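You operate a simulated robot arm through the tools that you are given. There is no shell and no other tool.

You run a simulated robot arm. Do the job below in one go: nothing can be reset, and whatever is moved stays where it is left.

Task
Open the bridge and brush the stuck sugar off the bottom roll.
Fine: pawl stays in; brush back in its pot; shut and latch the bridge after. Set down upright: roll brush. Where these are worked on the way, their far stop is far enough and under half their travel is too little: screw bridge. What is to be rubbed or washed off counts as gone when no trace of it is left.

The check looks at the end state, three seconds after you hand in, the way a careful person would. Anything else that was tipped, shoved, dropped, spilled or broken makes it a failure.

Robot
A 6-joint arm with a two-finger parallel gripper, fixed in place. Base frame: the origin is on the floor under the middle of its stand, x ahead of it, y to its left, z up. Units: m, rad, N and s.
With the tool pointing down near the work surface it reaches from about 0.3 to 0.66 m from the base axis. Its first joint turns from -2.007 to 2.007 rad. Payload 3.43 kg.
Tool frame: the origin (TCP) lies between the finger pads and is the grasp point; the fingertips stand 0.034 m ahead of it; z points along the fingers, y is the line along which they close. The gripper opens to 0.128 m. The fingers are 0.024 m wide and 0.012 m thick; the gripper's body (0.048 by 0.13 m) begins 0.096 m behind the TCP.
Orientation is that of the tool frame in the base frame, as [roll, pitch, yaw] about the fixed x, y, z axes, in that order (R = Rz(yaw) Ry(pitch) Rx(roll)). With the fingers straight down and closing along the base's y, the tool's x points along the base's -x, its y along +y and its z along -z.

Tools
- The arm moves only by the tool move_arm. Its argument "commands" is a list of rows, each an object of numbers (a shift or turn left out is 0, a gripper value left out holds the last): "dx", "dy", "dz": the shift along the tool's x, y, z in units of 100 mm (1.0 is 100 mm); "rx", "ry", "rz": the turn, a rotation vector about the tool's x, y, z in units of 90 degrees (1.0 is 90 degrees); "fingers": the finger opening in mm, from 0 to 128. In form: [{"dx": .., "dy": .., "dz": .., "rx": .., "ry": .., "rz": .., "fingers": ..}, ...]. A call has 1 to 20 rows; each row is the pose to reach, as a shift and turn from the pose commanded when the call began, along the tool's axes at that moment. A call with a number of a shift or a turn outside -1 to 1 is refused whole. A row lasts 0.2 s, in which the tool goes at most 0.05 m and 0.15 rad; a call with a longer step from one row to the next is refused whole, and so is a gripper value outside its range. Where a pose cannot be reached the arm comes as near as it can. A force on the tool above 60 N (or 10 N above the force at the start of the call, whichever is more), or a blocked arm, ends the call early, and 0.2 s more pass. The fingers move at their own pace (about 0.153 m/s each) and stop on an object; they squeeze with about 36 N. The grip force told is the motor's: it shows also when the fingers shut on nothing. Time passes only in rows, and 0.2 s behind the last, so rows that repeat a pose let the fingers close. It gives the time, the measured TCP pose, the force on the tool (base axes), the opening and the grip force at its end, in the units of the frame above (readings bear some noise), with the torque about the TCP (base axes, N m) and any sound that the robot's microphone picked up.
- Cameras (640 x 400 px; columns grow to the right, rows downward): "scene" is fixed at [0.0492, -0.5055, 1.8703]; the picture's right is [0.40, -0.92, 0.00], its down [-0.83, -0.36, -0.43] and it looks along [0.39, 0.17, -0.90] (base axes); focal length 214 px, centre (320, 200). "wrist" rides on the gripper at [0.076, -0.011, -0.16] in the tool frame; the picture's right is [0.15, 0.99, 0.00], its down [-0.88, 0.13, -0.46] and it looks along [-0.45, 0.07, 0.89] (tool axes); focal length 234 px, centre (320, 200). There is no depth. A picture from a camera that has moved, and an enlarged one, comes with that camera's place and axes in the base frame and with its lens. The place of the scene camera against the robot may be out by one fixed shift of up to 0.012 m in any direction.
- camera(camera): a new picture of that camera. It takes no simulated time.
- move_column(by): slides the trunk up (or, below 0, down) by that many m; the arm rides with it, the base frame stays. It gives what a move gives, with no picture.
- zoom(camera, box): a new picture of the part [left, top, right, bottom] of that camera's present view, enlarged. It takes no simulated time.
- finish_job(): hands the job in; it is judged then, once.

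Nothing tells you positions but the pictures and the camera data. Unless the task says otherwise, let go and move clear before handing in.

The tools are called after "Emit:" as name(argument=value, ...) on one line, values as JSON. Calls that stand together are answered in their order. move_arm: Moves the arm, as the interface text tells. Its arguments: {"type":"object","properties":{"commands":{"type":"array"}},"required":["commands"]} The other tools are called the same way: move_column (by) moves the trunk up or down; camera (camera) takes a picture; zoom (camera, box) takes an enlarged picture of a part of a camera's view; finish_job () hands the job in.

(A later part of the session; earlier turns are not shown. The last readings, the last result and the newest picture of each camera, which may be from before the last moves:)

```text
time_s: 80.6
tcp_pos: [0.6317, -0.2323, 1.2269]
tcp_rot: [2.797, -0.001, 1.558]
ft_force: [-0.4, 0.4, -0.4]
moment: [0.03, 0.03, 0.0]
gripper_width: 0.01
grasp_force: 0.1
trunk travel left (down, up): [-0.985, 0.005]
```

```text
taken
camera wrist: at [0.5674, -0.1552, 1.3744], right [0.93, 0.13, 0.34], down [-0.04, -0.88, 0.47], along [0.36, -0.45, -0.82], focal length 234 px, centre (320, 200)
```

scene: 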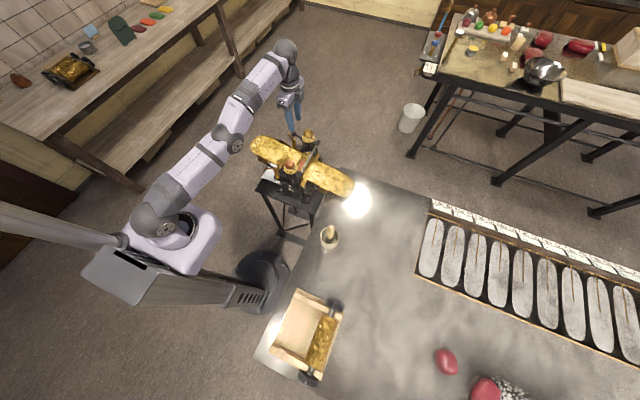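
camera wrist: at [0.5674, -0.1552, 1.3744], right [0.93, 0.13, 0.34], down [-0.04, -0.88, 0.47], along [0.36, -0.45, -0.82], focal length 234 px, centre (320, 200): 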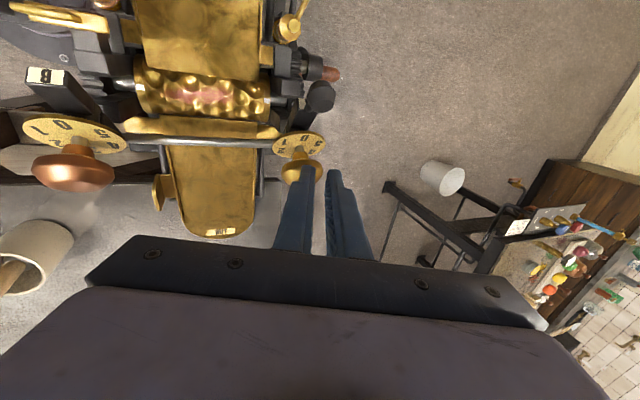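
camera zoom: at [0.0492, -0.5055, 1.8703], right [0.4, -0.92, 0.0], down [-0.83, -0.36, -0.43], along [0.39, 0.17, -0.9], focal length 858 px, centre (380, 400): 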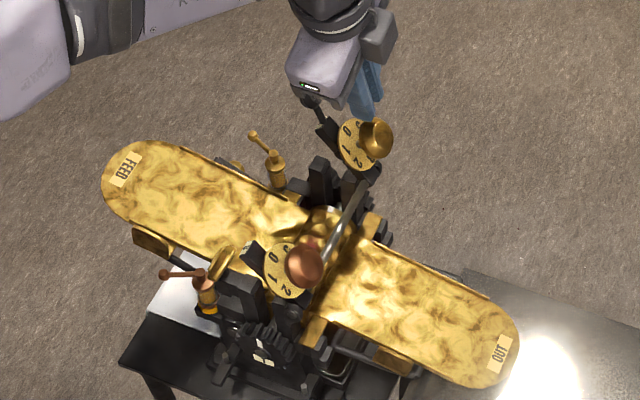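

The ball slipped out of the pads at about 46°, but the bridge holds its position by friction. I'll rise, come round to the feed side of the lever and push it over with the closed fingers.

Emit:
move_arm(commands=[{"dy": 0.1, "dz": -0.28, "fingers": 0}, {"dy": 0.203, "dz": -0.565}, {"dx": 0.4, "dy": 0.203, "dz": -0.565}, {"dx": 0.8, "dy": 0.203, "dz": -0.565}, {"dx": 1.0, "dy": 0.203, "dz": -0.565}, {"dx": 1.0, "dy": 0.203, "dz": -0.565}])

Emit:
camera(camera="wrist")

Emit:
zoom(camera="scene", box=[265, 100, 345, 200])

```text
time_s: 82.0
tcp_pos: [0.6336, -0.1314, 1.2854]
tcp_rot: [2.796, -0.002, 1.558]
ft_force: [-0.3, 0.2, 0.0]
moment: [0.01, 0.0, -0.03]
gripper_width: 0.0
grasp_force: 33.1
trunk travel left (down, up): [-0.985, 0.005]
```

```text
taken
camera wrist: at [0.5685, -0.0552, 1.4331], right [0.93, 0.13, 0.34], down [-0.04, -0.88, 0.47], along [0.36, -0.45, -0.82], focal length 234 px, centre (320, 200)
```

wrist: 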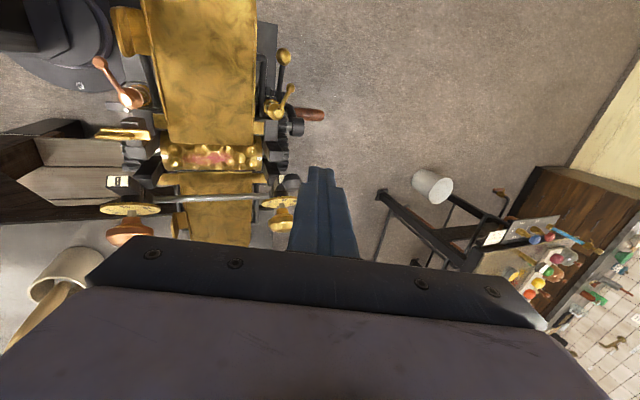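

```text
4.00 times, centred on (305, 150) of scene
camera zoom: at [0.0492, -0.5055, 1.8703], right [0.4, -0.92, 0.0], down [-0.83, -0.36, -0.43], along [0.39, 0.17, -0.9], focal length 858 px, centre (380, 400)
```

zoom: 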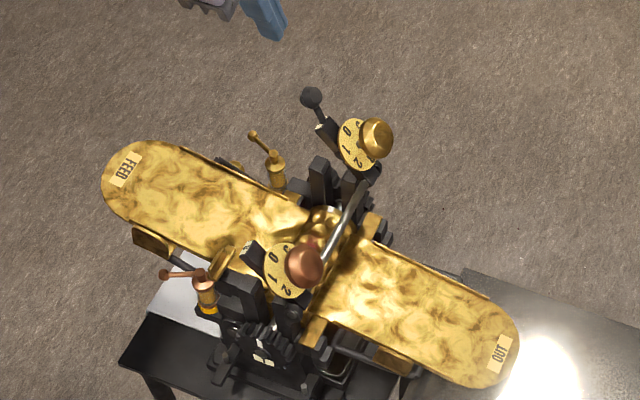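

The bridge rests at about 46° with the ball at (0.637,-0.166,1.184). I go to the feed side of the lever, lower the closed fingertips to z≈1.17, and push in -y.

Emit:
move_arm(commands=[{"dx": 0.31}, {"dx": 0.31, "dy": -0.14, "dz": 0.4}, {"dx": 0.31, "dy": -0.288, "dz": 0.8}, {"dx": 0.31, "dy": -0.288, "dz": 0.8}, {"dx": 0.1, "dy": -0.288, "dz": 0.8}, {"dx": -0.1, "dy": -0.288, "dz": 0.8}, {"dx": -0.2, "dy": -0.288, "dz": 0.8}, {"dx": -0.3, "dy": -0.288, "dz": 0.8}, {"dx": -0.4, "dy": -0.288, "dz": 0.8}, {"dx": -0.5, "dy": -0.288, "dz": 0.8}, {"dx": -0.5, "dy": -0.288, "dz": 0.8}])

Emit:
zoom(camera="scene", box=[265, 100, 345, 200])

Emit:
camera(camera="wrist")

```text
time_s: 84.4
tcp_pos: [0.631, -0.182, 1.2012]
tcp_rot: [2.795, -0.002, 1.558]
ft_force: [-0.9, 3.4, 2.6]
moment: [-0.02, -0.07, 0.03]
gripper_width: 0.0
grasp_force: 33.1
trunk travel left (down, up): [-0.985, 0.005]
```

```text
4.00 times, centred on (305, 150) of scene
camera zoom: at [0.0492, -0.5055, 1.8703], right [0.4, -0.92, 0.0], down [-0.83, -0.36, -0.43], along [0.39, 0.17, -0.9], focal length 858 px, centre (380, 400)
```

zoom: 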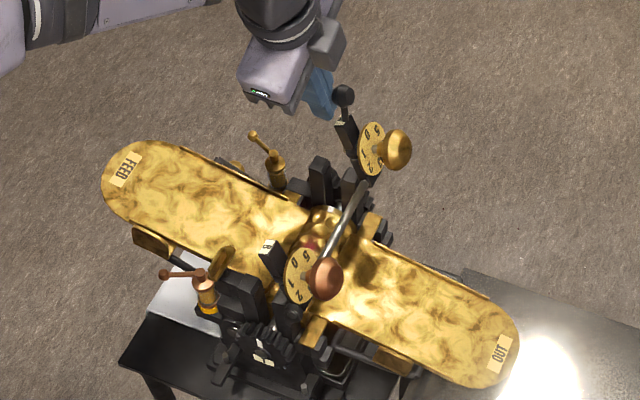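

```text
taken
camera wrist: at [0.5671, -0.1056, 1.3482], right [0.93, 0.13, 0.33], down [-0.04, -0.88, 0.47], along [0.36, -0.45, -0.82], focal length 234 px, centre (320, 200)
```

wrist: 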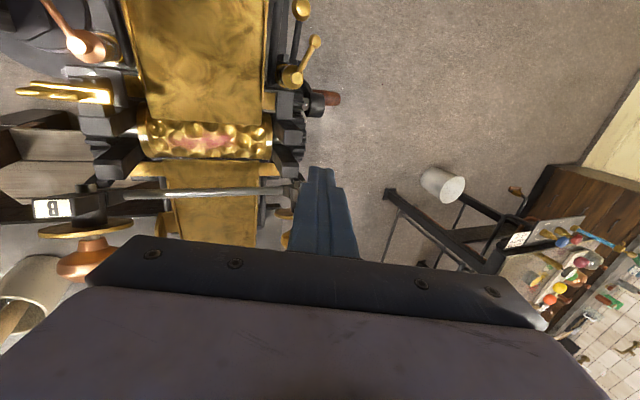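

It pushes easily. I continue pushing in -y past vertical until the stop is felt.

Emit:
move_arm(commands=[{"dx": -0.1}, {"dx": -0.2}, {"dx": -0.3}, {"dx": -0.4}, {"dx": -0.5}, {"dx": -0.6}, {"dx": -0.7}, {"dx": -0.7}])

Emit:
zoom(camera="scene", box=[265, 100, 345, 200])

```text
time_s: 86.2
tcp_pos: [0.6324, -0.2297, 1.2065]
tcp_rot: [2.79, -0.014, 1.567]
ft_force: [-5.8, 49.0, 28.4]
moment: [1.46, -0.03, -0.11]
gripper_width: 0.0
grasp_force: 32.9
trunk travel left (down, up): [-0.985, 0.005]
```

```text
4.00 times, centred on (305, 150) of scene
camera zoom: at [0.0492, -0.5055, 1.8703], right [0.4, -0.92, 0.0], down [-0.83, -0.36, -0.43], along [0.39, 0.17, -0.9], focal length 858 px, centre (380, 400)
```

zoom: 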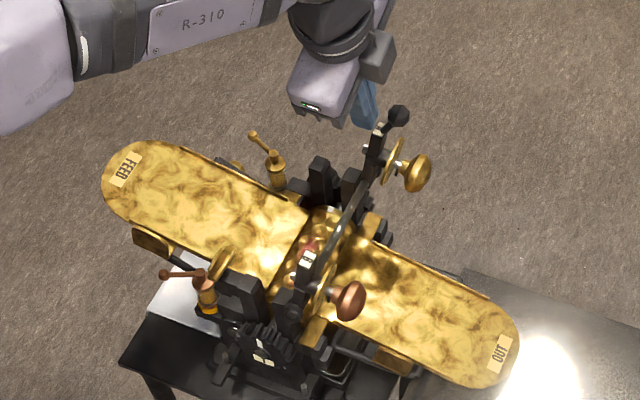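

A firm force rise (≈50 N) indicates the stop, with the bridge just past vertical (≈98°). I back off and see that it stays open.

Emit:
move_arm(commands=[{"dx": 0.1}, {"dx": 0.4}, {"dx": 0.8}, {"dx": 0.8, "dy": 0.1, "dz": -0.3}, {"dx": 0.8, "dy": 0.1, "dz": -0.5}, {"dx": 0.8, "dy": 0.1, "dz": -0.5}])

Emit:
zoom(camera="scene", box=[265, 100, 345, 200])

Emit:
camera(camera="wrist")

```text
time_s: 87.6
tcp_pos: [0.6252, -0.1714, 1.2498]
tcp_rot: [2.8, -0.003, 1.559]
ft_force: [0.1, -0.1, -0.6]
moment: [0.01, 0.0, -0.01]
gripper_width: 0.0
grasp_force: 33.2
trunk travel left (down, up): [-0.985, 0.005]
```

```text
4.00 times, centred on (305, 150) of scene
camera zoom: at [0.0492, -0.5055, 1.8703], right [0.4, -0.92, 0.0], down [-0.83, -0.36, -0.43], along [0.39, 0.17, -0.9], focal length 858 px, centre (380, 400)
```

zoom: 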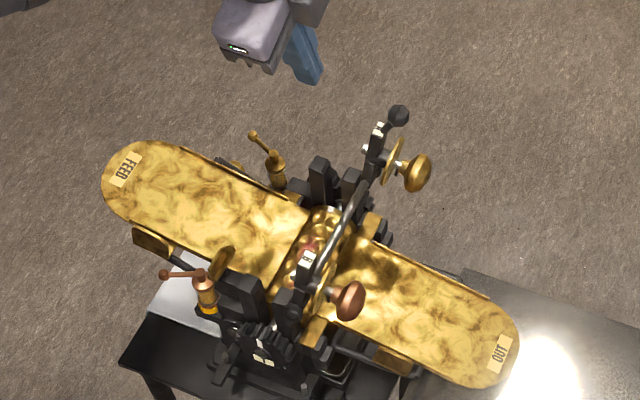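

```text
taken
camera wrist: at [0.5611, -0.0949, 1.3976], right [0.93, 0.13, 0.33], down [-0.04, -0.88, 0.47], along [0.36, -0.45, -0.82], focal length 234 px, centre (320, 200)
```

wrist: 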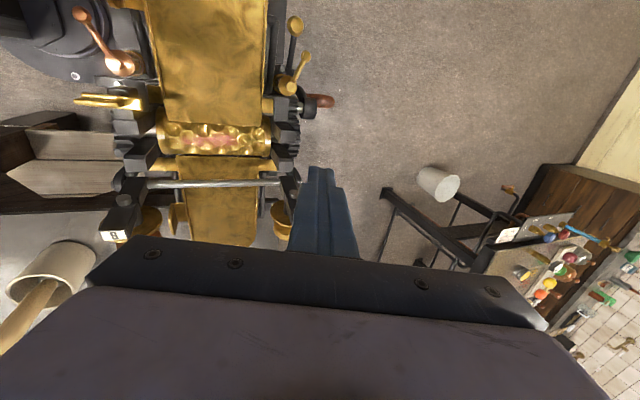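

The bridge stays open. Now let me look at the sugar on the roll from here, and the brush in its pot.

Emit:
zoom(camera="wrist", box=[150, 110, 280, 200])

Emit:
zoom(camera="scene", box=[285, 140, 325, 185])

Emit:
zoom(camera="wrist", box=[0, 230, 110, 350])

```text
4.44 times, centred on (215, 155) of wrist
camera zoom: at [0.5611, -0.0949, 1.3976], right [0.93, 0.13, 0.33], down [-0.04, -0.88, 0.47], along [0.36, -0.45, -0.82], focal length 1041 px, centre (787, 400)
```

zoom: 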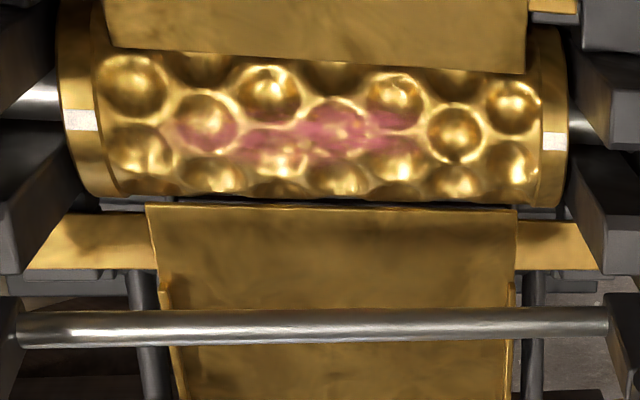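

```text
8.89 times, centred on (305, 162) of scene
camera zoom: at [0.0492, -0.5055, 1.8703], right [0.4, -0.92, 0.0], down [-0.83, -0.36, -0.43], along [0.39, 0.17, -0.9], focal length 1906 px, centre (453, 533)
```

zoom: 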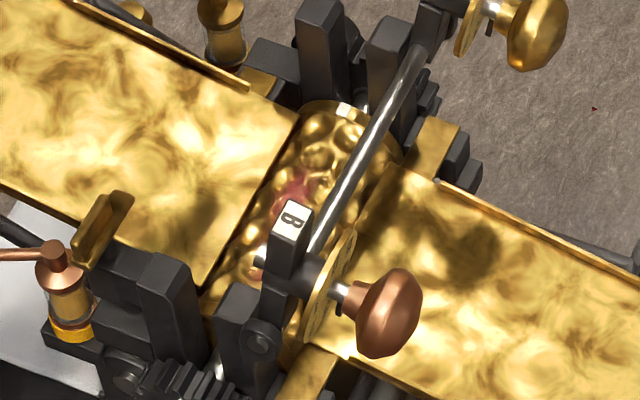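

```text
3.33 times, centred on (55, 290) of wrist
camera zoom: at [0.5611, -0.0949, 1.3976], right [0.93, 0.13, 0.33], down [-0.04, -0.88, 0.47], along [0.36, -0.45, -0.82], focal length 781 px, centre (1203, -100)
```

zoom: 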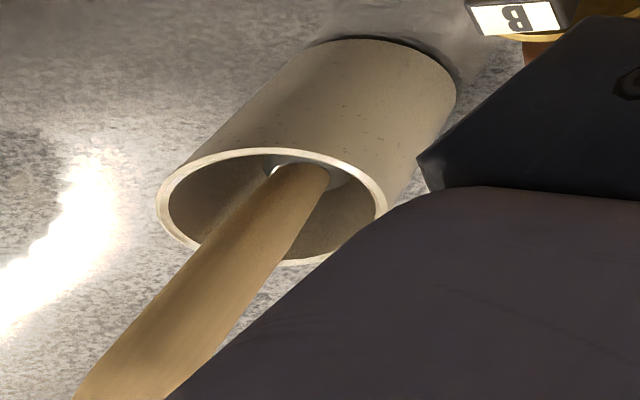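

The sugar is a pink patch on top of the roll, about x 0.50–0.575, y -0.18 to -0.203, z≈1.03. The brush stands vertical in the pot at (0.285,-0.446), top ≈1.135. I draw back, straighten the tool and turn it to go for the brush.

Emit:
move_arm(commands=[{"dy": -0.3, "dz": -0.2}, {"dy": -0.6, "dz": -0.4}, {"dy": -0.873, "dz": -0.527}, {"dy": -0.873, "dz": -0.527, "rx": 0.07}, {"dy": -0.873, "dz": -0.527, "rx": 0.15}, {"dy": -0.873, "dz": -0.527, "rx": 0.22}, {"dy": -0.873, "dz": -0.527, "rx": 0.22}])

Emit:
move_arm(commands=[{"rz": -0.09, "dy": -0.2}, {"rz": -0.18, "dy": -0.4}, {"rz": -0.27, "dy": -0.6}, {"rz": -0.36, "dy": -0.8}, {"rz": -0.45, "dy": -1.0}, {"rz": -0.54, "dy": -1.0}, {"rz": -0.63, "dy": -1.0}, {"rz": -0.72, "dy": -1.0}, {"rz": -0.81, "dy": -1.0}, {"rz": -0.9, "dy": -1.0}, {"rz": -0.97, "dy": -1.0}, {"rz": -1.0, "dy": -1.0, "fingers": 60}, {"rz": -1.0, "dy": -1.0}])

```text
time_s: 89.2
tcp_pos: [0.524, -0.17, 1.2719]
tcp_rot: [-3.139, -0.001, 1.556]
ft_force: [0.0, -0.2, -0.1]
moment: [-0.01, -0.01, -0.01]
gripper_width: 0.0
grasp_force: 33.1
trunk travel left (down, up): [-0.985, 0.005]
```

```text
time_s: 92.0
tcp_pos: [0.4255, -0.1693, 1.2709]
tcp_rot: [3.14, 0.001, 3.131]
ft_force: [1.5, -0.2, 0.8]
moment: [-0.01, -0.03, 0.0]
gripper_width: 0.06
grasp_force: 0.0
trunk travel left (down, up): [-0.985, 0.005]
```

Emit:
camera(camera="wrist")

Emit:
zoom(camera="wrist", box=[220, 90, 340, 230])

Emit:
move_arm(commands=[{"dx": 0.4, "dy": -0.2}, {"dx": 0.8, "dy": -0.4}, {"dx": 1.0, "dy": -0.7}, {"dx": 1.0, "dy": -1.0}, {"dx": 1.0, "dy": -1.0}])

Emit:
move_arm(commands=[{"dx": 0.1, "dy": -0.4}, {"dx": 0.2, "dy": -0.8}, {"dx": 0.3, "dy": -1.0}, {"dx": 0.3, "dy": -1.0}])

Emit:
camera(camera="wrist")

```text
taken
camera wrist: at [0.3485, -0.1799, 1.4321], right [-0.14, 0.99, 0.0], down [0.88, 0.12, 0.46], along [0.45, 0.06, -0.89], focal length 234 px, centre (320, 200)
```

wrist: 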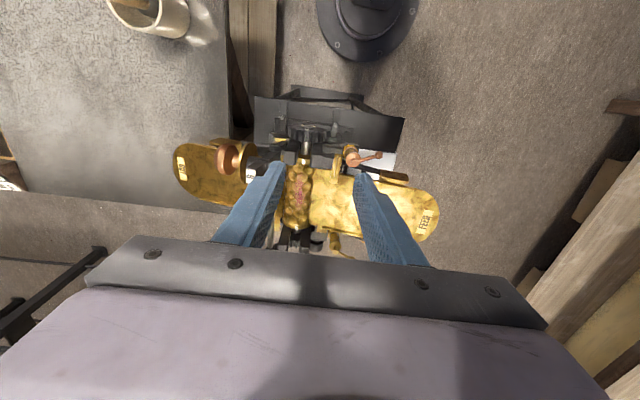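

```text
2.86 times, centred on (280, 160) of wrist
camera zoom: at [0.3485, -0.1799, 1.4321], right [-0.14, 0.99, 0.0], down [0.88, 0.12, 0.46], along [0.45, 0.06, -0.89], focal length 669 px, centre (434, 314)
```

zoom: 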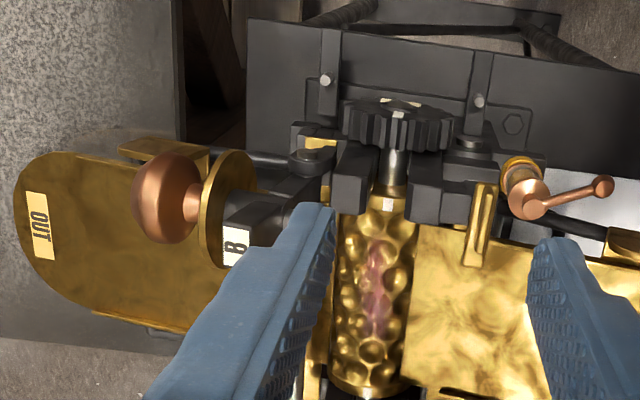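

```text
time_s: 93.2
tcp_pos: [0.3262, -0.2677, 1.2709]
tcp_rot: [3.139, 0.0, 3.129]
ft_force: [1.0, 0.5, 0.8]
moment: [-0.03, -0.01, -0.01]
gripper_width: 0.0601
grasp_force: 0.0
trunk travel left (down, up): [-0.985, 0.005]
```

```text
time_s: 94.2
tcp_pos: [0.2915, -0.3692, 1.2705]
tcp_rot: [3.139, 0.001, 3.128]
ft_force: [-0.4, 0.4, 0.4]
moment: [-0.02, 0.01, 0.0]
gripper_width: 0.06
grasp_force: 0.0
trunk travel left (down, up): [-0.985, 0.005]
```

```text
taken
camera wrist: at [0.215, -0.3789, 1.4316], right [-0.13, 0.99, 0.0], down [0.88, 0.12, 0.46], along [0.45, 0.06, -0.89], focal length 234 px, centre (320, 200)
```

wrist: 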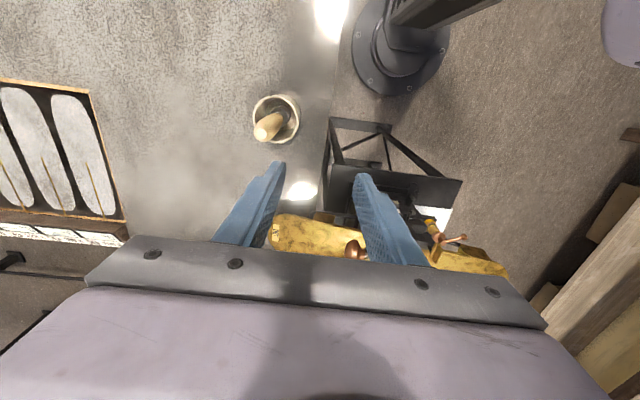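

Emit:
zoom(camera="wrist", box=[235, 80, 315, 160])

Emit:
zoom(camera="scene", box=[310, 215, 350, 255])

```text
5.00 times, centred on (275, 120) of wrist
camera zoom: at [0.215, -0.3789, 1.4316], right [-0.13, 0.99, 0.0], down [0.88, 0.12, 0.46], along [0.45, 0.06, -0.89], focal length 1171 px, centre (545, 600)
```

zoom: 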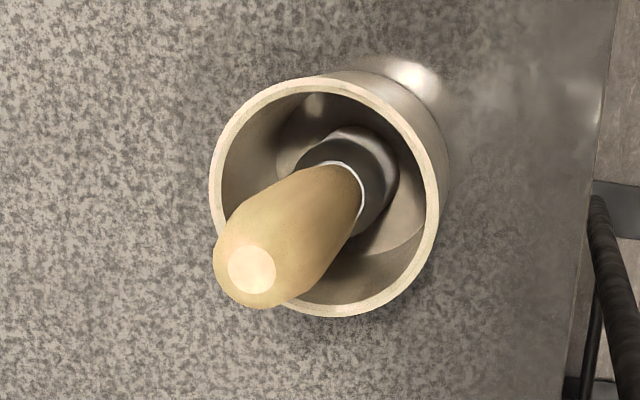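

```text
10.00 times, centred on (330, 235) of scene
camera zoom: at [0.0492, -0.5055, 1.8703], right [0.4, -0.92, 0.0], down [-0.83, -0.36, -0.43], along [0.39, 0.17, -0.9], focal length 2145 px, centre (220, -150)
```

zoom: 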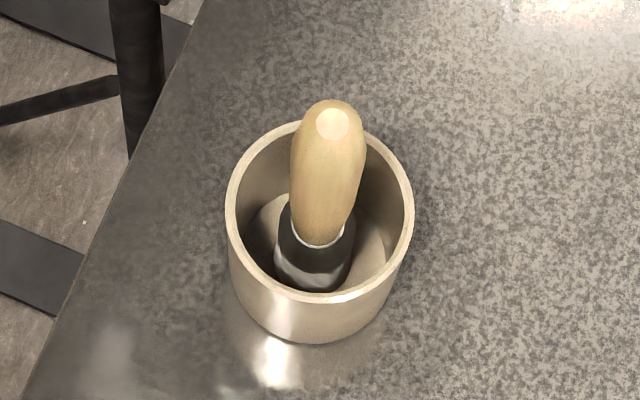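

Brush axis at (0.287,-0.447), top z≈1.122; pot mouth z≈1.008. I move over it, then descend with the open fingers either side of the handle.

Emit:
move_arm(commands=[{"dx": 0.034, "dy": -0.4}, {"dx": 0.034, "dy": -0.779}, {"dx": 0.034, "dy": -0.779, "dz": 0.3}, {"dx": 0.034, "dy": -0.779, "dz": 0.5}, {"dx": 0.034, "dy": -0.779, "dz": 0.5}])

Emit:
camera(camera="wrist")

```text
time_s: 95.4
tcp_pos: [0.2865, -0.4446, 1.2217]
tcp_rot: [3.139, 0.0, 3.13]
ft_force: [0.3, -0.1, 1.0]
moment: [-0.01, 0.02, 0.02]
gripper_width: 0.0599
grasp_force: 0.1
trunk travel left (down, up): [-0.985, 0.005]
```

```text
taken
camera wrist: at [0.2103, -0.4548, 1.382], right [-0.13, 0.99, 0.0], down [0.88, 0.12, 0.46], along [0.45, 0.06, -0.89], focal length 234 px, centre (320, 200)
```

wrist: 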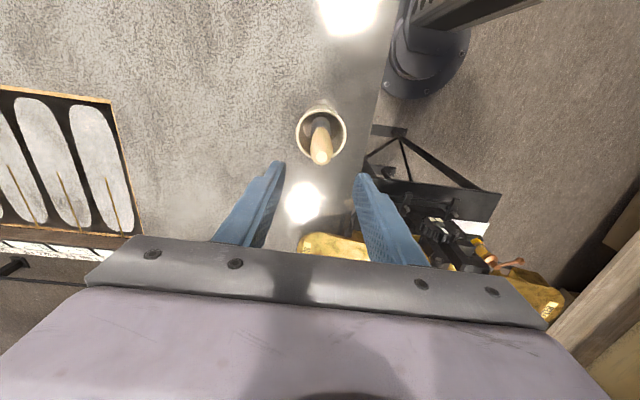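

Emit:
move_arm(commands=[{"dy": -0.02, "dz": 0.3}, {"dy": -0.02, "dz": 0.6}, {"dy": -0.02, "dz": 0.8}, {"dy": -0.02, "dz": 0.8}])

Emit:
camera(camera="wrist")

```text
time_s: 96.4
tcp_pos: [0.2867, -0.4464, 1.1415]
tcp_rot: [3.14, -0.001, 3.128]
ft_force: [0.5, 0.1, -0.6]
moment: [-0.02, 0.01, 0.0]
gripper_width: 0.06
grasp_force: 0.0
trunk travel left (down, up): [-0.985, 0.005]
```

```text
taken
camera wrist: at [0.21, -0.4563, 1.3022], right [-0.13, 0.99, 0.0], down [0.88, 0.12, 0.46], along [0.45, 0.06, -0.89], focal length 234 px, centre (320, 200)
```

wrist: 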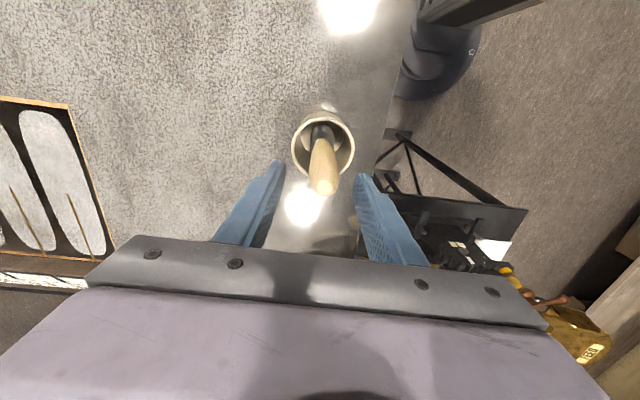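

Emit:
move_arm(commands=[{"dz": 0.25}, {"dz": 0.5}, {"dz": 0.66}, {"dz": 0.66}, {"dz": 0.66, "fingers": 40}, {"dz": 0.66, "fingers": 15}, {"dz": 0.66, "fingers": 10}, {"dz": 0.66, "fingers": 10}])

Emit:
camera(camera="wrist")

Emit:
zoom(camera="scene", box=[300, 195, 370, 265])

```text
time_s: 98.2
tcp_pos: [0.2878, -0.4468, 1.0767]
tcp_rot: [3.139, 0.0, 3.13]
ft_force: [-0.7, -0.7, 0.5]
moment: [-0.02, -0.03, -0.01]
gripper_width: 0.0264
grasp_force: 36.0
trunk travel left (down, up): [-0.985, 0.005]
```

```text
taken
camera wrist: at [0.2112, -0.4569, 1.2361], right [-0.13, 0.99, 0.0], down [0.88, 0.12, 0.46], along [0.45, 0.06, -0.89], focal length 234 px, centre (320, 200)
```

wrist: 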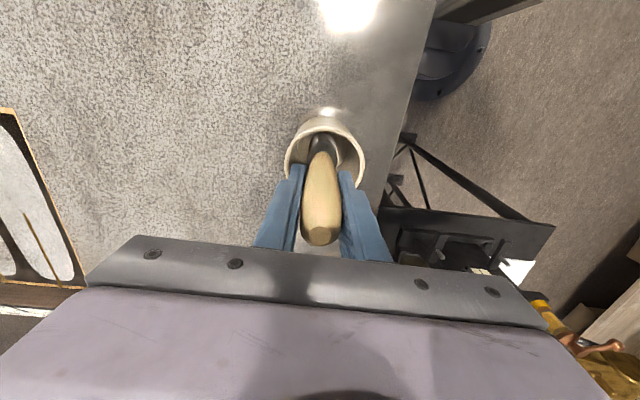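

```text
5.71 times, centred on (335, 230) of scene
camera zoom: at [0.0492, -0.5055, 1.8703], right [0.4, -0.92, 0.0], down [-0.83, -0.36, -0.43], along [0.39, 0.17, -0.9], focal length 1226 px, centre (234, 29)
```

zoom: 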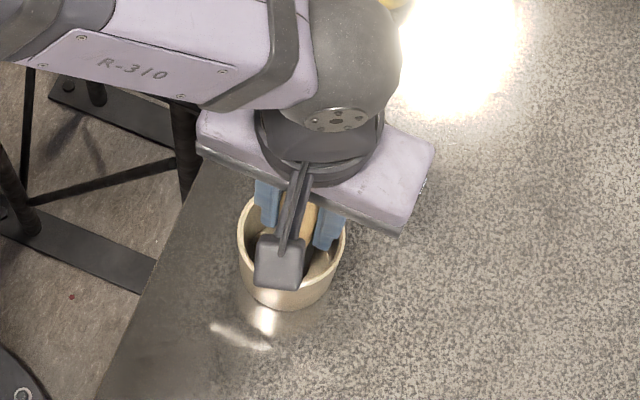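

Brush gripped at 26 mm; I note the return pose (0.2878,-0.4468,1.0767). Lifting straight up slowly.

Emit:
move_arm(commands=[{"dz": -0.1}, {"dz": -0.25}, {"dz": -0.4}, {"dz": -0.6}, {"dz": -0.8}, {"dz": -1.0}, {"dz": -1.0}])

Emit:
move_arm(commands=[{"dz": -0.3}, {"dz": -0.6}, {"dz": -0.9}, {"dz": -1.0}, {"dz": -1.0}])

Emit:
camera(camera="wrist")

Emit:
camera(camera="scene")

```text
time_s: 99.8
tcp_pos: [0.2894, -0.4472, 1.177]
tcp_rot: [3.136, -0.001, 3.13]
ft_force: [-0.3, 0.3, -1.4]
moment: [-0.01, 0.01, -0.04]
gripper_width: 0.0264
grasp_force: 36.1
trunk travel left (down, up): [-0.985, 0.005]
```

```text
time_s: 101.0
tcp_pos: [0.2898, -0.4454, 1.2761]
tcp_rot: [3.138, 0.001, 3.13]
ft_force: [0.3, -0.7, -0.6]
moment: [-0.02, 0.02, -0.02]
gripper_width: 0.0259
grasp_force: 36.1
trunk travel left (down, up): [-0.985, 0.005]
```

```text
taken
camera wrist: at [0.2122, -0.4572, 1.4361], right [-0.13, 0.99, 0.0], down [0.88, 0.12, 0.46], along [0.45, 0.06, -0.89], focal length 234 px, centre (320, 200)
```

wrist: 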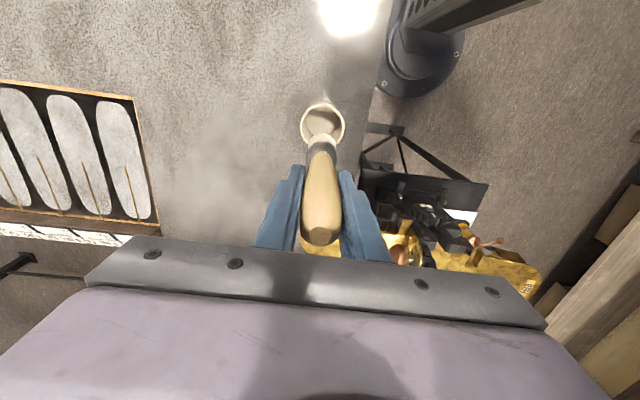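

```text
taken
```

scene: 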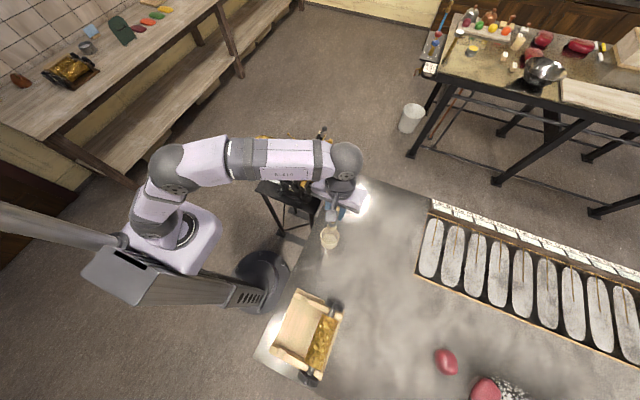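

Brush lifted out. Let me zoom to see the head and estimate its length.

Emit:
zoom(camera="wrist", box=[270, 90, 370, 170])

Emit:
zoom(camera="scene", box=[310, 180, 370, 250])

```text
5.00 times, centred on (320, 130) of wrist
camera zoom: at [0.2122, -0.4572, 1.4361], right [-0.13, 0.99, 0.0], down [0.88, 0.12, 0.46], along [0.45, 0.06, -0.89], focal length 1171 px, centre (320, 550)
```

zoom: 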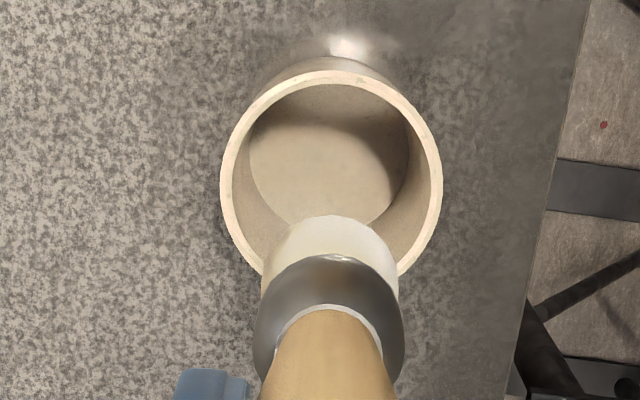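

```text
5.71 times, centred on (340, 215) of scene
camera zoom: at [0.0492, -0.5055, 1.8703], right [0.4, -0.92, 0.0], down [-0.83, -0.36, -0.43], along [0.39, 0.17, -0.9], focal length 1226 px, centre (206, 114)
```

zoom: 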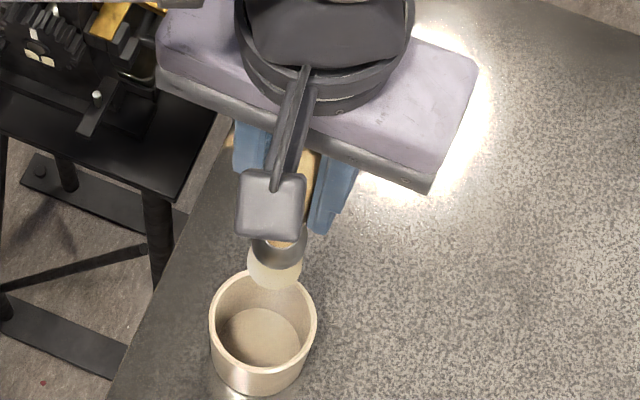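

The brush is round (≈33 mm), bristle tip about 0.147 m below the TCP. I carry it round the front of the machine at a height where the tip clears everything.

Emit:
move_arm(commands=[{"dz": -0.2, "dy": 0.1}, {"dz": -0.4, "dy": 0.3}, {"dz": -0.45, "dy": 0.7}, {"dz": -0.45, "dy": 1.0}, {"dz": -0.45, "dy": 1.0}])

Emit:
move_arm(commands=[{"dy": 0.4}, {"dy": 0.8}, {"dy": 1.0}, {"dy": 1.0}])

Emit:
move_arm(commands=[{"dy": 0.3}, {"dy": 0.55}, {"dy": 0.57, "dx": -0.3}, {"dy": 0.57, "dx": -0.7}, {"dy": 0.57, "dx": -0.9}, {"dy": 0.57, "dx": -0.9}])

Emit:
camera(camera="wrist")

```text
time_s: 102.2
tcp_pos: [0.2905, -0.3489, 1.3204]
tcp_rot: [3.138, 0.001, 3.13]
ft_force: [0.7, 0.0, -1.4]
moment: [0.0, -0.02, 0.03]
gripper_width: 0.0262
grasp_force: 35.7
trunk travel left (down, up): [-0.985, 0.005]
```

```text
time_s: 103.2
tcp_pos: [0.2931, -0.2494, 1.3208]
tcp_rot: [3.138, 0.0, 3.126]
ft_force: [-0.8, -0.4, -0.5]
moment: [-0.01, 0.0, 0.02]
gripper_width: 0.0263
grasp_force: 36.3
trunk travel left (down, up): [-0.985, 0.005]
```

```text
time_s: 104.6
tcp_pos: [0.3817, -0.19, 1.3209]
tcp_rot: [3.139, -0.001, 3.128]
ft_force: [0.4, 0.0, -0.9]
moment: [0.0, -0.01, 0.01]
gripper_width: 0.0265
grasp_force: 35.9
trunk travel left (down, up): [-0.985, 0.005]
```

```text
taken
camera wrist: at [0.3049, -0.2008, 1.4817], right [-0.13, 0.99, 0.0], down [0.88, 0.12, 0.46], along [0.45, 0.06, -0.89], focal length 234 px, centre (320, 200)
```

wrist: 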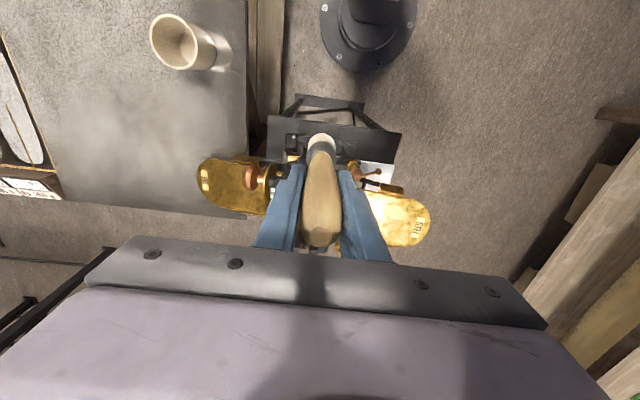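

Emit:
move_arm(commands=[{"dx": -0.4}, {"dx": -0.8}, {"dx": -1.0}, {"dx": -1.0}])

Emit:
move_arm(commands=[{"dx": -0.3}, {"dx": -0.52, "dy": -0.01}, {"dx": -0.52, "dy": -0.01, "dz": 0.3}, {"dx": -0.52, "dy": -0.01, "dz": 0.6}, {"dx": -0.52, "dy": -0.01, "dz": 0.9}, {"dx": -0.52, "dy": -0.01, "dz": 0.9}])

Emit:
zoom(camera="scene", box=[265, 100, 345, 200])

Emit:
zoom(camera="wrist", box=[250, 100, 400, 250])

```text
time_s: 105.6
tcp_pos: [0.4814, -0.1925, 1.3229]
tcp_rot: [3.139, 0.001, 3.13]
ft_force: [0.2, -0.1, -1.4]
moment: [-0.01, -0.01, 0.01]
gripper_width: 0.0264
grasp_force: 35.8
trunk travel left (down, up): [-0.985, 0.005]
```

```text
time_s: 107.0
tcp_pos: [0.5332, -0.1952, 1.2299]
tcp_rot: [3.14, 0.001, 3.13]
ft_force: [-0.3, -0.1, -0.1]
moment: [-0.01, -0.02, 0.03]
gripper_width: 0.0262
grasp_force: 36.0
trunk travel left (down, up): [-0.985, 0.005]
```

```text
4.00 times, centred on (305, 150) of scene
camera zoom: at [0.0492, -0.5055, 1.8703], right [0.4, -0.92, 0.0], down [-0.83, -0.36, -0.43], along [0.39, 0.17, -0.9], focal length 858 px, centre (380, 400)
```

zoom: 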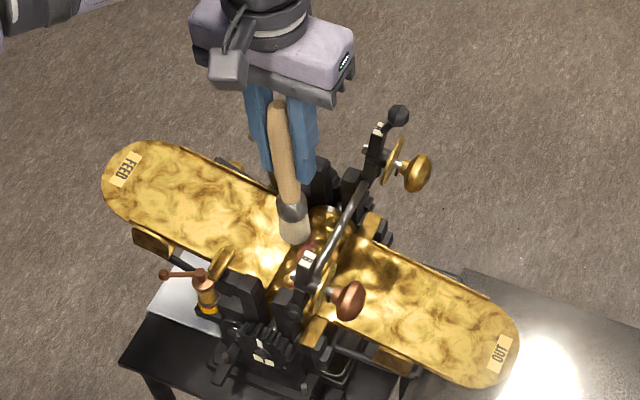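

```text
2.67 times, centred on (325, 175) of wrist
camera zoom: at [0.4564, -0.2057, 1.3908], right [-0.13, 0.99, 0.0], down [0.88, 0.12, 0.46], along [0.45, 0.06, -0.89], focal length 624 px, centre (307, 267)
```

zoom: 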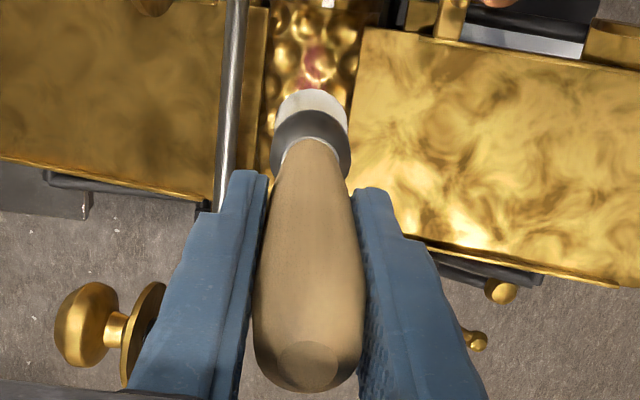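

The brush head hovers over the roll. I lower it slowly, watching for contact.

Emit:
move_arm(commands=[{"dy": 0.03, "dz": 0.1}, {"dy": 0.03, "dz": 0.2}, {"dy": 0.03, "dz": 0.3}, {"dy": 0.03, "dz": 0.36}, {"dy": 0.03, "dz": 0.4}, {"dy": 0.03, "dz": 0.4}])

Emit:
zoom(camera="scene", box=[280, 135, 330, 185])

Emit:
zoom(camera="wrist", box=[270, 80, 370, 200])

```text
time_s: 108.4
tcp_pos: [0.5336, -0.19, 1.1901]
tcp_rot: [3.141, 0.001, 3.13]
ft_force: [0.0, -0.1, -0.5]
moment: [-0.04, 0.02, -0.01]
gripper_width: 0.026
grasp_force: 35.6
trunk travel left (down, up): [-0.985, 0.005]
```

```text
8.00 times, centred on (305, 160) of scene
camera zoom: at [0.0492, -0.5055, 1.8703], right [0.4, -0.92, 0.0], down [-0.83, -0.36, -0.43], along [0.39, 0.17, -0.9], focal length 1716 px, centre (440, 520)
```

zoom: 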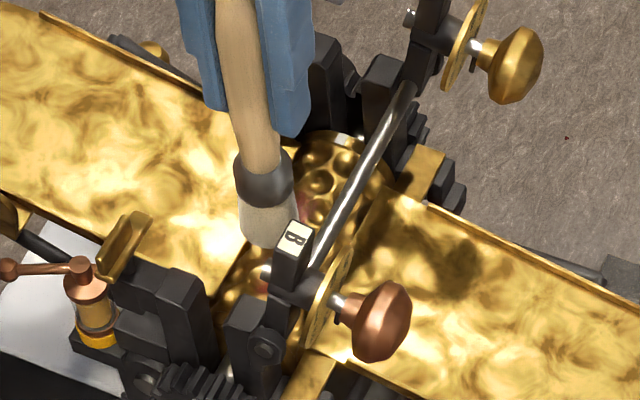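

```text
3.33 times, centred on (320, 140) of wrist
camera zoom: at [0.4566, -0.2013, 1.3509], right [-0.13, 0.99, 0.0], down [0.88, 0.12, 0.46], along [0.45, 0.06, -0.89], focal length 781 px, centre (320, 400)
```

zoom: 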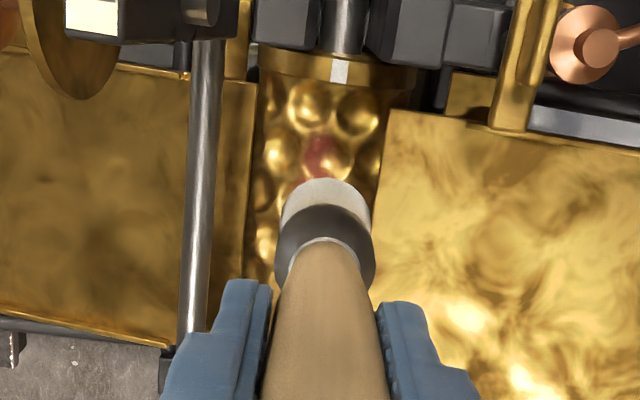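

Emit:
move_arm(commands=[{"dz": 0.03}, {"dz": 0.06}, {"dz": 0.06}])

Emit:
move_arm(commands=[{"dz": 0.03}, {"dz": 0.06}, {"dz": 0.06}])

```text
time_s: 109.2
tcp_pos: [0.5333, -0.1907, 1.1847]
tcp_rot: [3.138, 0.002, 3.129]
ft_force: [-0.4, -0.7, -1.1]
moment: [0.0, -0.04, 0.02]
gripper_width: 0.0263
grasp_force: 36.2
trunk travel left (down, up): [-0.985, 0.005]
```

```text
time_s: 110.0
tcp_pos: [0.5342, -0.1908, 1.1787]
tcp_rot: [3.14, 0.0, 3.129]
ft_force: [-0.4, 0.8, -0.7]
moment: [0.0, -0.01, 0.0]
gripper_width: 0.0261
grasp_force: 36.3
trunk travel left (down, up): [-0.985, 0.005]
```

Emit:
move_arm(commands=[{"dz": 0.03}, {"dz": 0.05}, {"dz": 0.05}])

Emit:
zoom(camera="wrist", box=[290, 100, 350, 160])

Emit:
zoom(camera="scene", box=[285, 145, 320, 180])

```text
time_s: 110.8
tcp_pos: [0.5341, -0.1901, 1.1744]
tcp_rot: [3.137, 0.0, 3.129]
ft_force: [0.0, -0.6, 0.4]
moment: [0.0, 0.01, -0.01]
gripper_width: 0.0263
grasp_force: 36.0
trunk travel left (down, up): [-0.985, 0.005]
```

```text
6.67 times, centred on (320, 130) of wrist
camera zoom: at [0.4565, -0.2016, 1.3343], right [-0.13, 0.99, 0.0], down [0.88, 0.12, 0.46], along [0.45, 0.06, -0.89], focal length 1561 px, centre (320, 667)
```

zoom: 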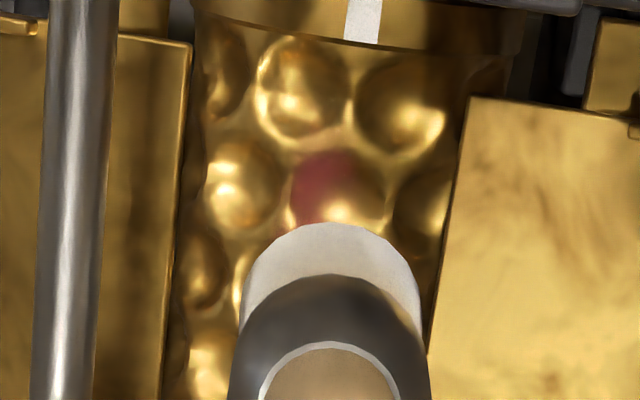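

```text
11.43 times, centred on (302, 162) of scene
camera zoom: at [0.0492, -0.5055, 1.8703], right [0.4, -0.92, 0.0], down [-0.83, -0.36, -0.43], along [0.39, 0.17, -0.9], focal length 2451 px, centre (520, 629)
```

zoom: 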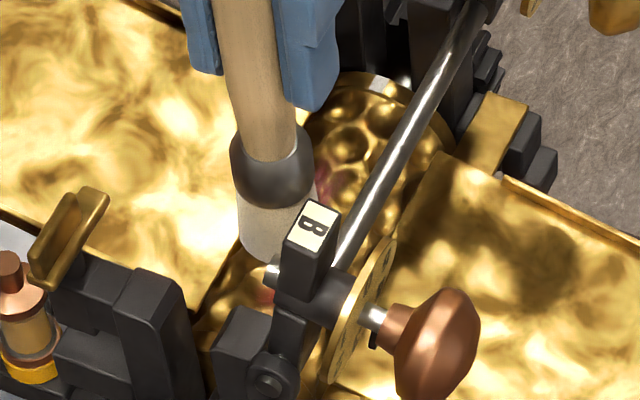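

Emit:
move_arm(commands=[{"dz": 0.03}, {"dz": 0.05}, {"dz": 0.05}])

Emit:
move_arm(commands=[{"dz": 0.03}, {"dz": 0.05}, {"dz": 0.05}])

Emit:
zoom(camera="scene", box=[285, 145, 320, 180])

```text
time_s: 111.6
tcp_pos: [0.5334, -0.1909, 1.169]
tcp_rot: [3.141, 0.0, 3.129]
ft_force: [0.0, 0.7, -0.9]
moment: [0.0, 0.0, 0.03]
gripper_width: 0.0264
grasp_force: 36.0
trunk travel left (down, up): [-0.985, 0.005]
```

```text
time_s: 112.4
tcp_pos: [0.5329, -0.1908, 1.1649]
tcp_rot: [3.139, -0.001, 3.129]
ft_force: [-0.4, -0.2, -0.2]
moment: [0.0, 0.01, 0.01]
gripper_width: 0.0265
grasp_force: 36.2
trunk travel left (down, up): [-0.985, 0.005]
```

```text
11.43 times, centred on (302, 162) of scene
camera zoom: at [0.0492, -0.5055, 1.8703], right [0.4, -0.92, 0.0], down [-0.83, -0.36, -0.43], along [0.39, 0.17, -0.9], focal length 2451 px, centre (520, 629)
```

zoom: 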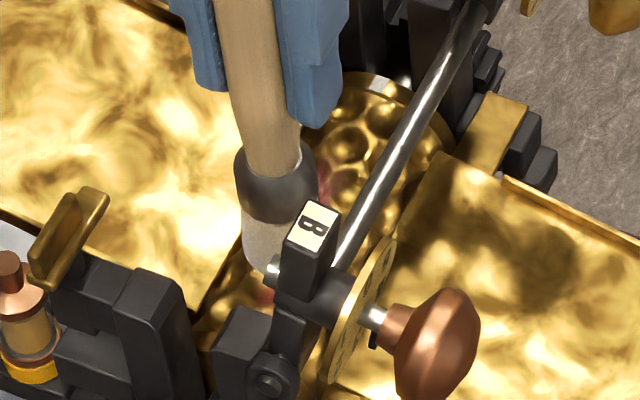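

Emit:
move_arm(commands=[{"dz": 0.03}, {"dz": 0.05}, {"dz": 0.05}])

Emit:
zoom(camera="wrist", box=[290, 100, 350, 160])

```text
time_s: 113.2
tcp_pos: [0.5341, -0.1901, 1.1595]
tcp_rot: [3.14, -0.002, 3.128]
ft_force: [0.9, 0.3, -0.7]
moment: [-0.01, -0.01, -0.06]
gripper_width: 0.0262
grasp_force: 36.1
trunk travel left (down, up): [-0.985, 0.005]
```

```text
6.67 times, centred on (320, 130) of wrist
camera zoom: at [0.4564, -0.202, 1.3195], right [-0.13, 0.99, 0.0], down [0.88, 0.12, 0.46], along [0.45, 0.06, -0.89], focal length 1561 px, centre (320, 667)
```

zoom: 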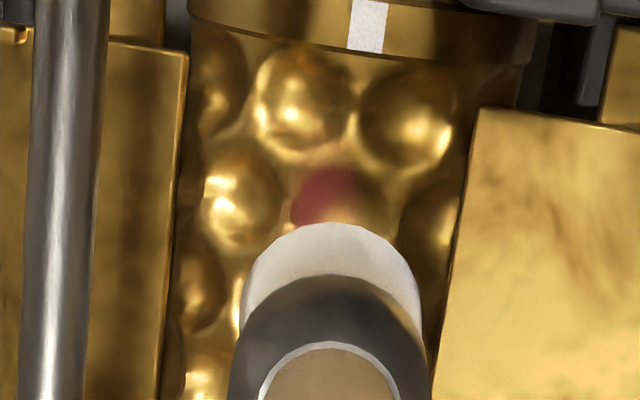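

Still no contact; the roll body is likely a bit smaller than its end flanges. I lower in smaller steps.

Emit:
move_arm(commands=[{"dz": 0.02}, {"dz": 0.03}, {"dz": 0.03}])

Emit:
move_arm(commands=[{"dz": 0.02}, {"dz": 0.03}, {"dz": 0.03}])

Emit:
move_arm(commands=[{"dz": 0.02}, {"dz": 0.03}, {"dz": 0.03}])

Emit:
zoom(camera="wrist", box=[290, 100, 350, 160])

```text
time_s: 114.0
tcp_pos: [0.5335, -0.1915, 1.1572]
tcp_rot: [3.14, 0.004, 3.129]
ft_force: [-0.3, 0.0, 9.1]
moment: [-0.02, 0.15, 0.03]
gripper_width: 0.0261
grasp_force: 35.5
trunk travel left (down, up): [-0.985, 0.005]
```

```text
time_s: 114.8
tcp_pos: [0.5332, -0.1904, 1.1553]
tcp_rot: [-3.141, 0.005, 3.129]
ft_force: [0.6, 0.0, 25.1]
moment: [-0.02, 0.04, -0.02]
gripper_width: 0.0263
grasp_force: 36.1
trunk travel left (down, up): [-0.985, 0.005]
```

```text
time_s: 115.6
tcp_pos: [0.5324, -0.1897, 1.1519]
tcp_rot: [3.141, 0.004, 3.13]
ft_force: [1.1, -0.3, 24.5]
moment: [-0.03, 0.07, 0.01]
gripper_width: 0.0262
grasp_force: 35.9
trunk travel left (down, up): [-0.985, 0.005]
```

```text
6.67 times, centred on (320, 130) of wrist
camera zoom: at [0.4548, -0.201, 1.3121], right [-0.13, 0.99, 0.0], down [0.88, 0.12, 0.46], along [0.46, 0.06, -0.89], focal length 1561 px, centre (320, 667)
```

zoom: 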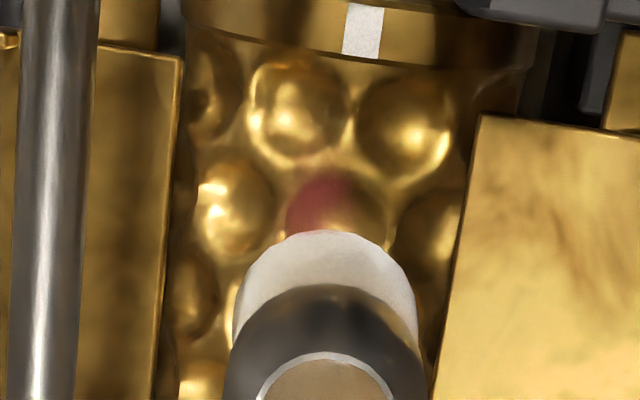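

Contact: about 9 N at z≈1.157 (the brush slid up ~3 mm in the grip at 25 N, so I ease off). Now a first set of strokes along the roll axis at about 10 N, then check.

Emit:
move_arm(commands=[{"dz": -0.015}, {"dz": -0.015, "dx": 0.15}, {"dz": -0.015, "dx": 0.3}, {"dz": -0.015, "dx": 0.37}, {"dz": -0.015, "dx": 0.2}, {"dz": -0.015, "dx": 0.0}, {"dz": -0.015, "dx": -0.2}, {"dz": -0.015, "dx": -0.4}, {"dz": -0.015, "dx": -0.5}, {"dz": -0.015, "dx": -0.3}, {"dz": -0.015, "dx": -0.1}, {"dz": -0.015, "dx": 0.1}, {"dz": -0.015, "dx": 0.3}, {"dz": -0.015, "dx": 0.37}, {"dz": -0.015, "dx": 0.37}])

Emit:
zoom(camera="wrist", box=[270, 90, 370, 190])

Emit:
zoom(camera="scene", box=[285, 145, 320, 180])

```text
time_s: 118.8
tcp_pos: [0.4985, -0.1915, 1.1522]
tcp_rot: [-3.141, 0.003, 3.128]
ft_force: [6.4, 0.6, 1.9]
moment: [-0.02, -0.75, 0.01]
gripper_width: 0.0264
grasp_force: 35.9
trunk travel left (down, up): [-0.985, 0.005]
```

```text
4.00 times, centred on (320, 140) of wrist
camera zoom: at [0.4208, -0.202, 1.3122], right [-0.13, 0.99, 0.0], down [0.88, 0.12, 0.46], along [0.45, 0.06, -0.89], focal length 937 px, centre (320, 440)
```

zoom: 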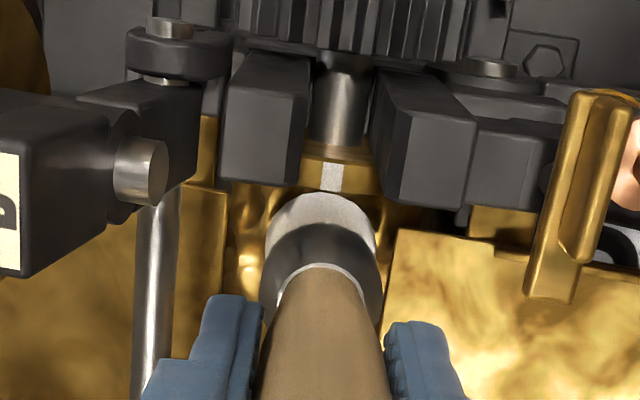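

```text
11.43 times, centred on (302, 162) of scene
camera zoom: at [0.0492, -0.5055, 1.8703], right [0.4, -0.92, 0.0], down [-0.83, -0.36, -0.43], along [0.39, 0.17, -0.9], focal length 2451 px, centre (520, 629)
```

zoom: 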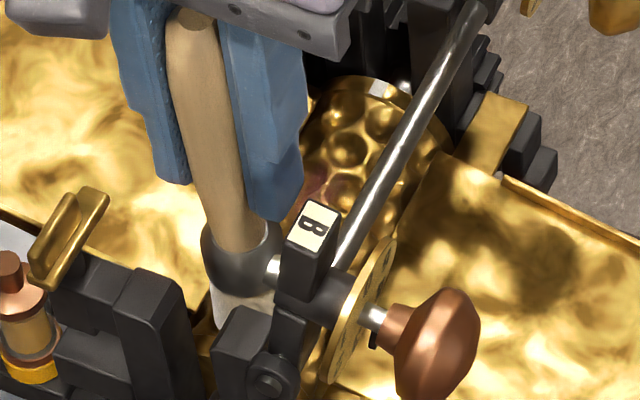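

The brush reached the end flange; strokes should stay within x≈0.503–0.59. I lift slightly and move to the far end to see what remains.

Emit:
move_arm(commands=[{"dz": -0.2, "dx": -0.05}, {"dz": -0.4, "dx": -0.3}, {"dz": -0.4, "dx": -0.7}, {"dz": -0.4, "dx": -1.0}, {"dz": -0.4, "dx": -1.0}])

Emit:
zoom(camera="wrist", box=[260, 60, 380, 190])

Emit:
zoom(camera="scene", box=[285, 145, 320, 180])

```text
time_s: 120.0
tcp_pos: [0.5982, -0.1917, 1.1935]
tcp_rot: [3.137, -0.002, 3.129]
ft_force: [-0.4, 0.3, -0.6]
moment: [0.03, 0.01, 0.01]
gripper_width: 0.0265
grasp_force: 36.4
trunk travel left (down, up): [-0.985, 0.005]
```

```text
3.08 times, centred on (320, 125) of wrist
camera zoom: at [0.5212, -0.2024, 1.3531], right [-0.13, 0.99, 0.0], down [0.88, 0.12, 0.46], along [0.45, 0.06, -0.89], focal length 720 px, centre (320, 431)
```

zoom: 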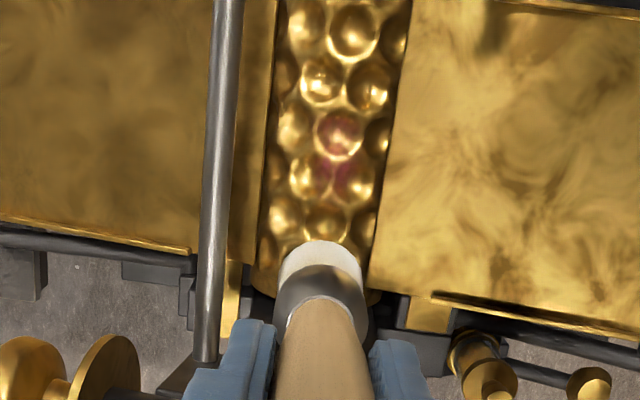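

```text
11.43 times, centred on (302, 162) of scene
camera zoom: at [0.0492, -0.5055, 1.8703], right [0.4, -0.92, 0.0], down [-0.83, -0.36, -0.43], along [0.39, 0.17, -0.9], focal length 2451 px, centre (520, 629)
```

zoom: 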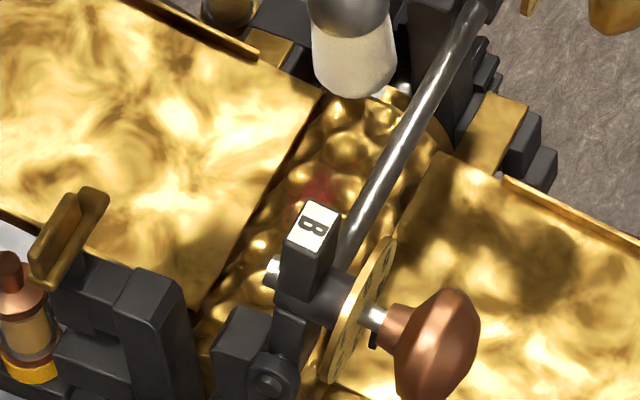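

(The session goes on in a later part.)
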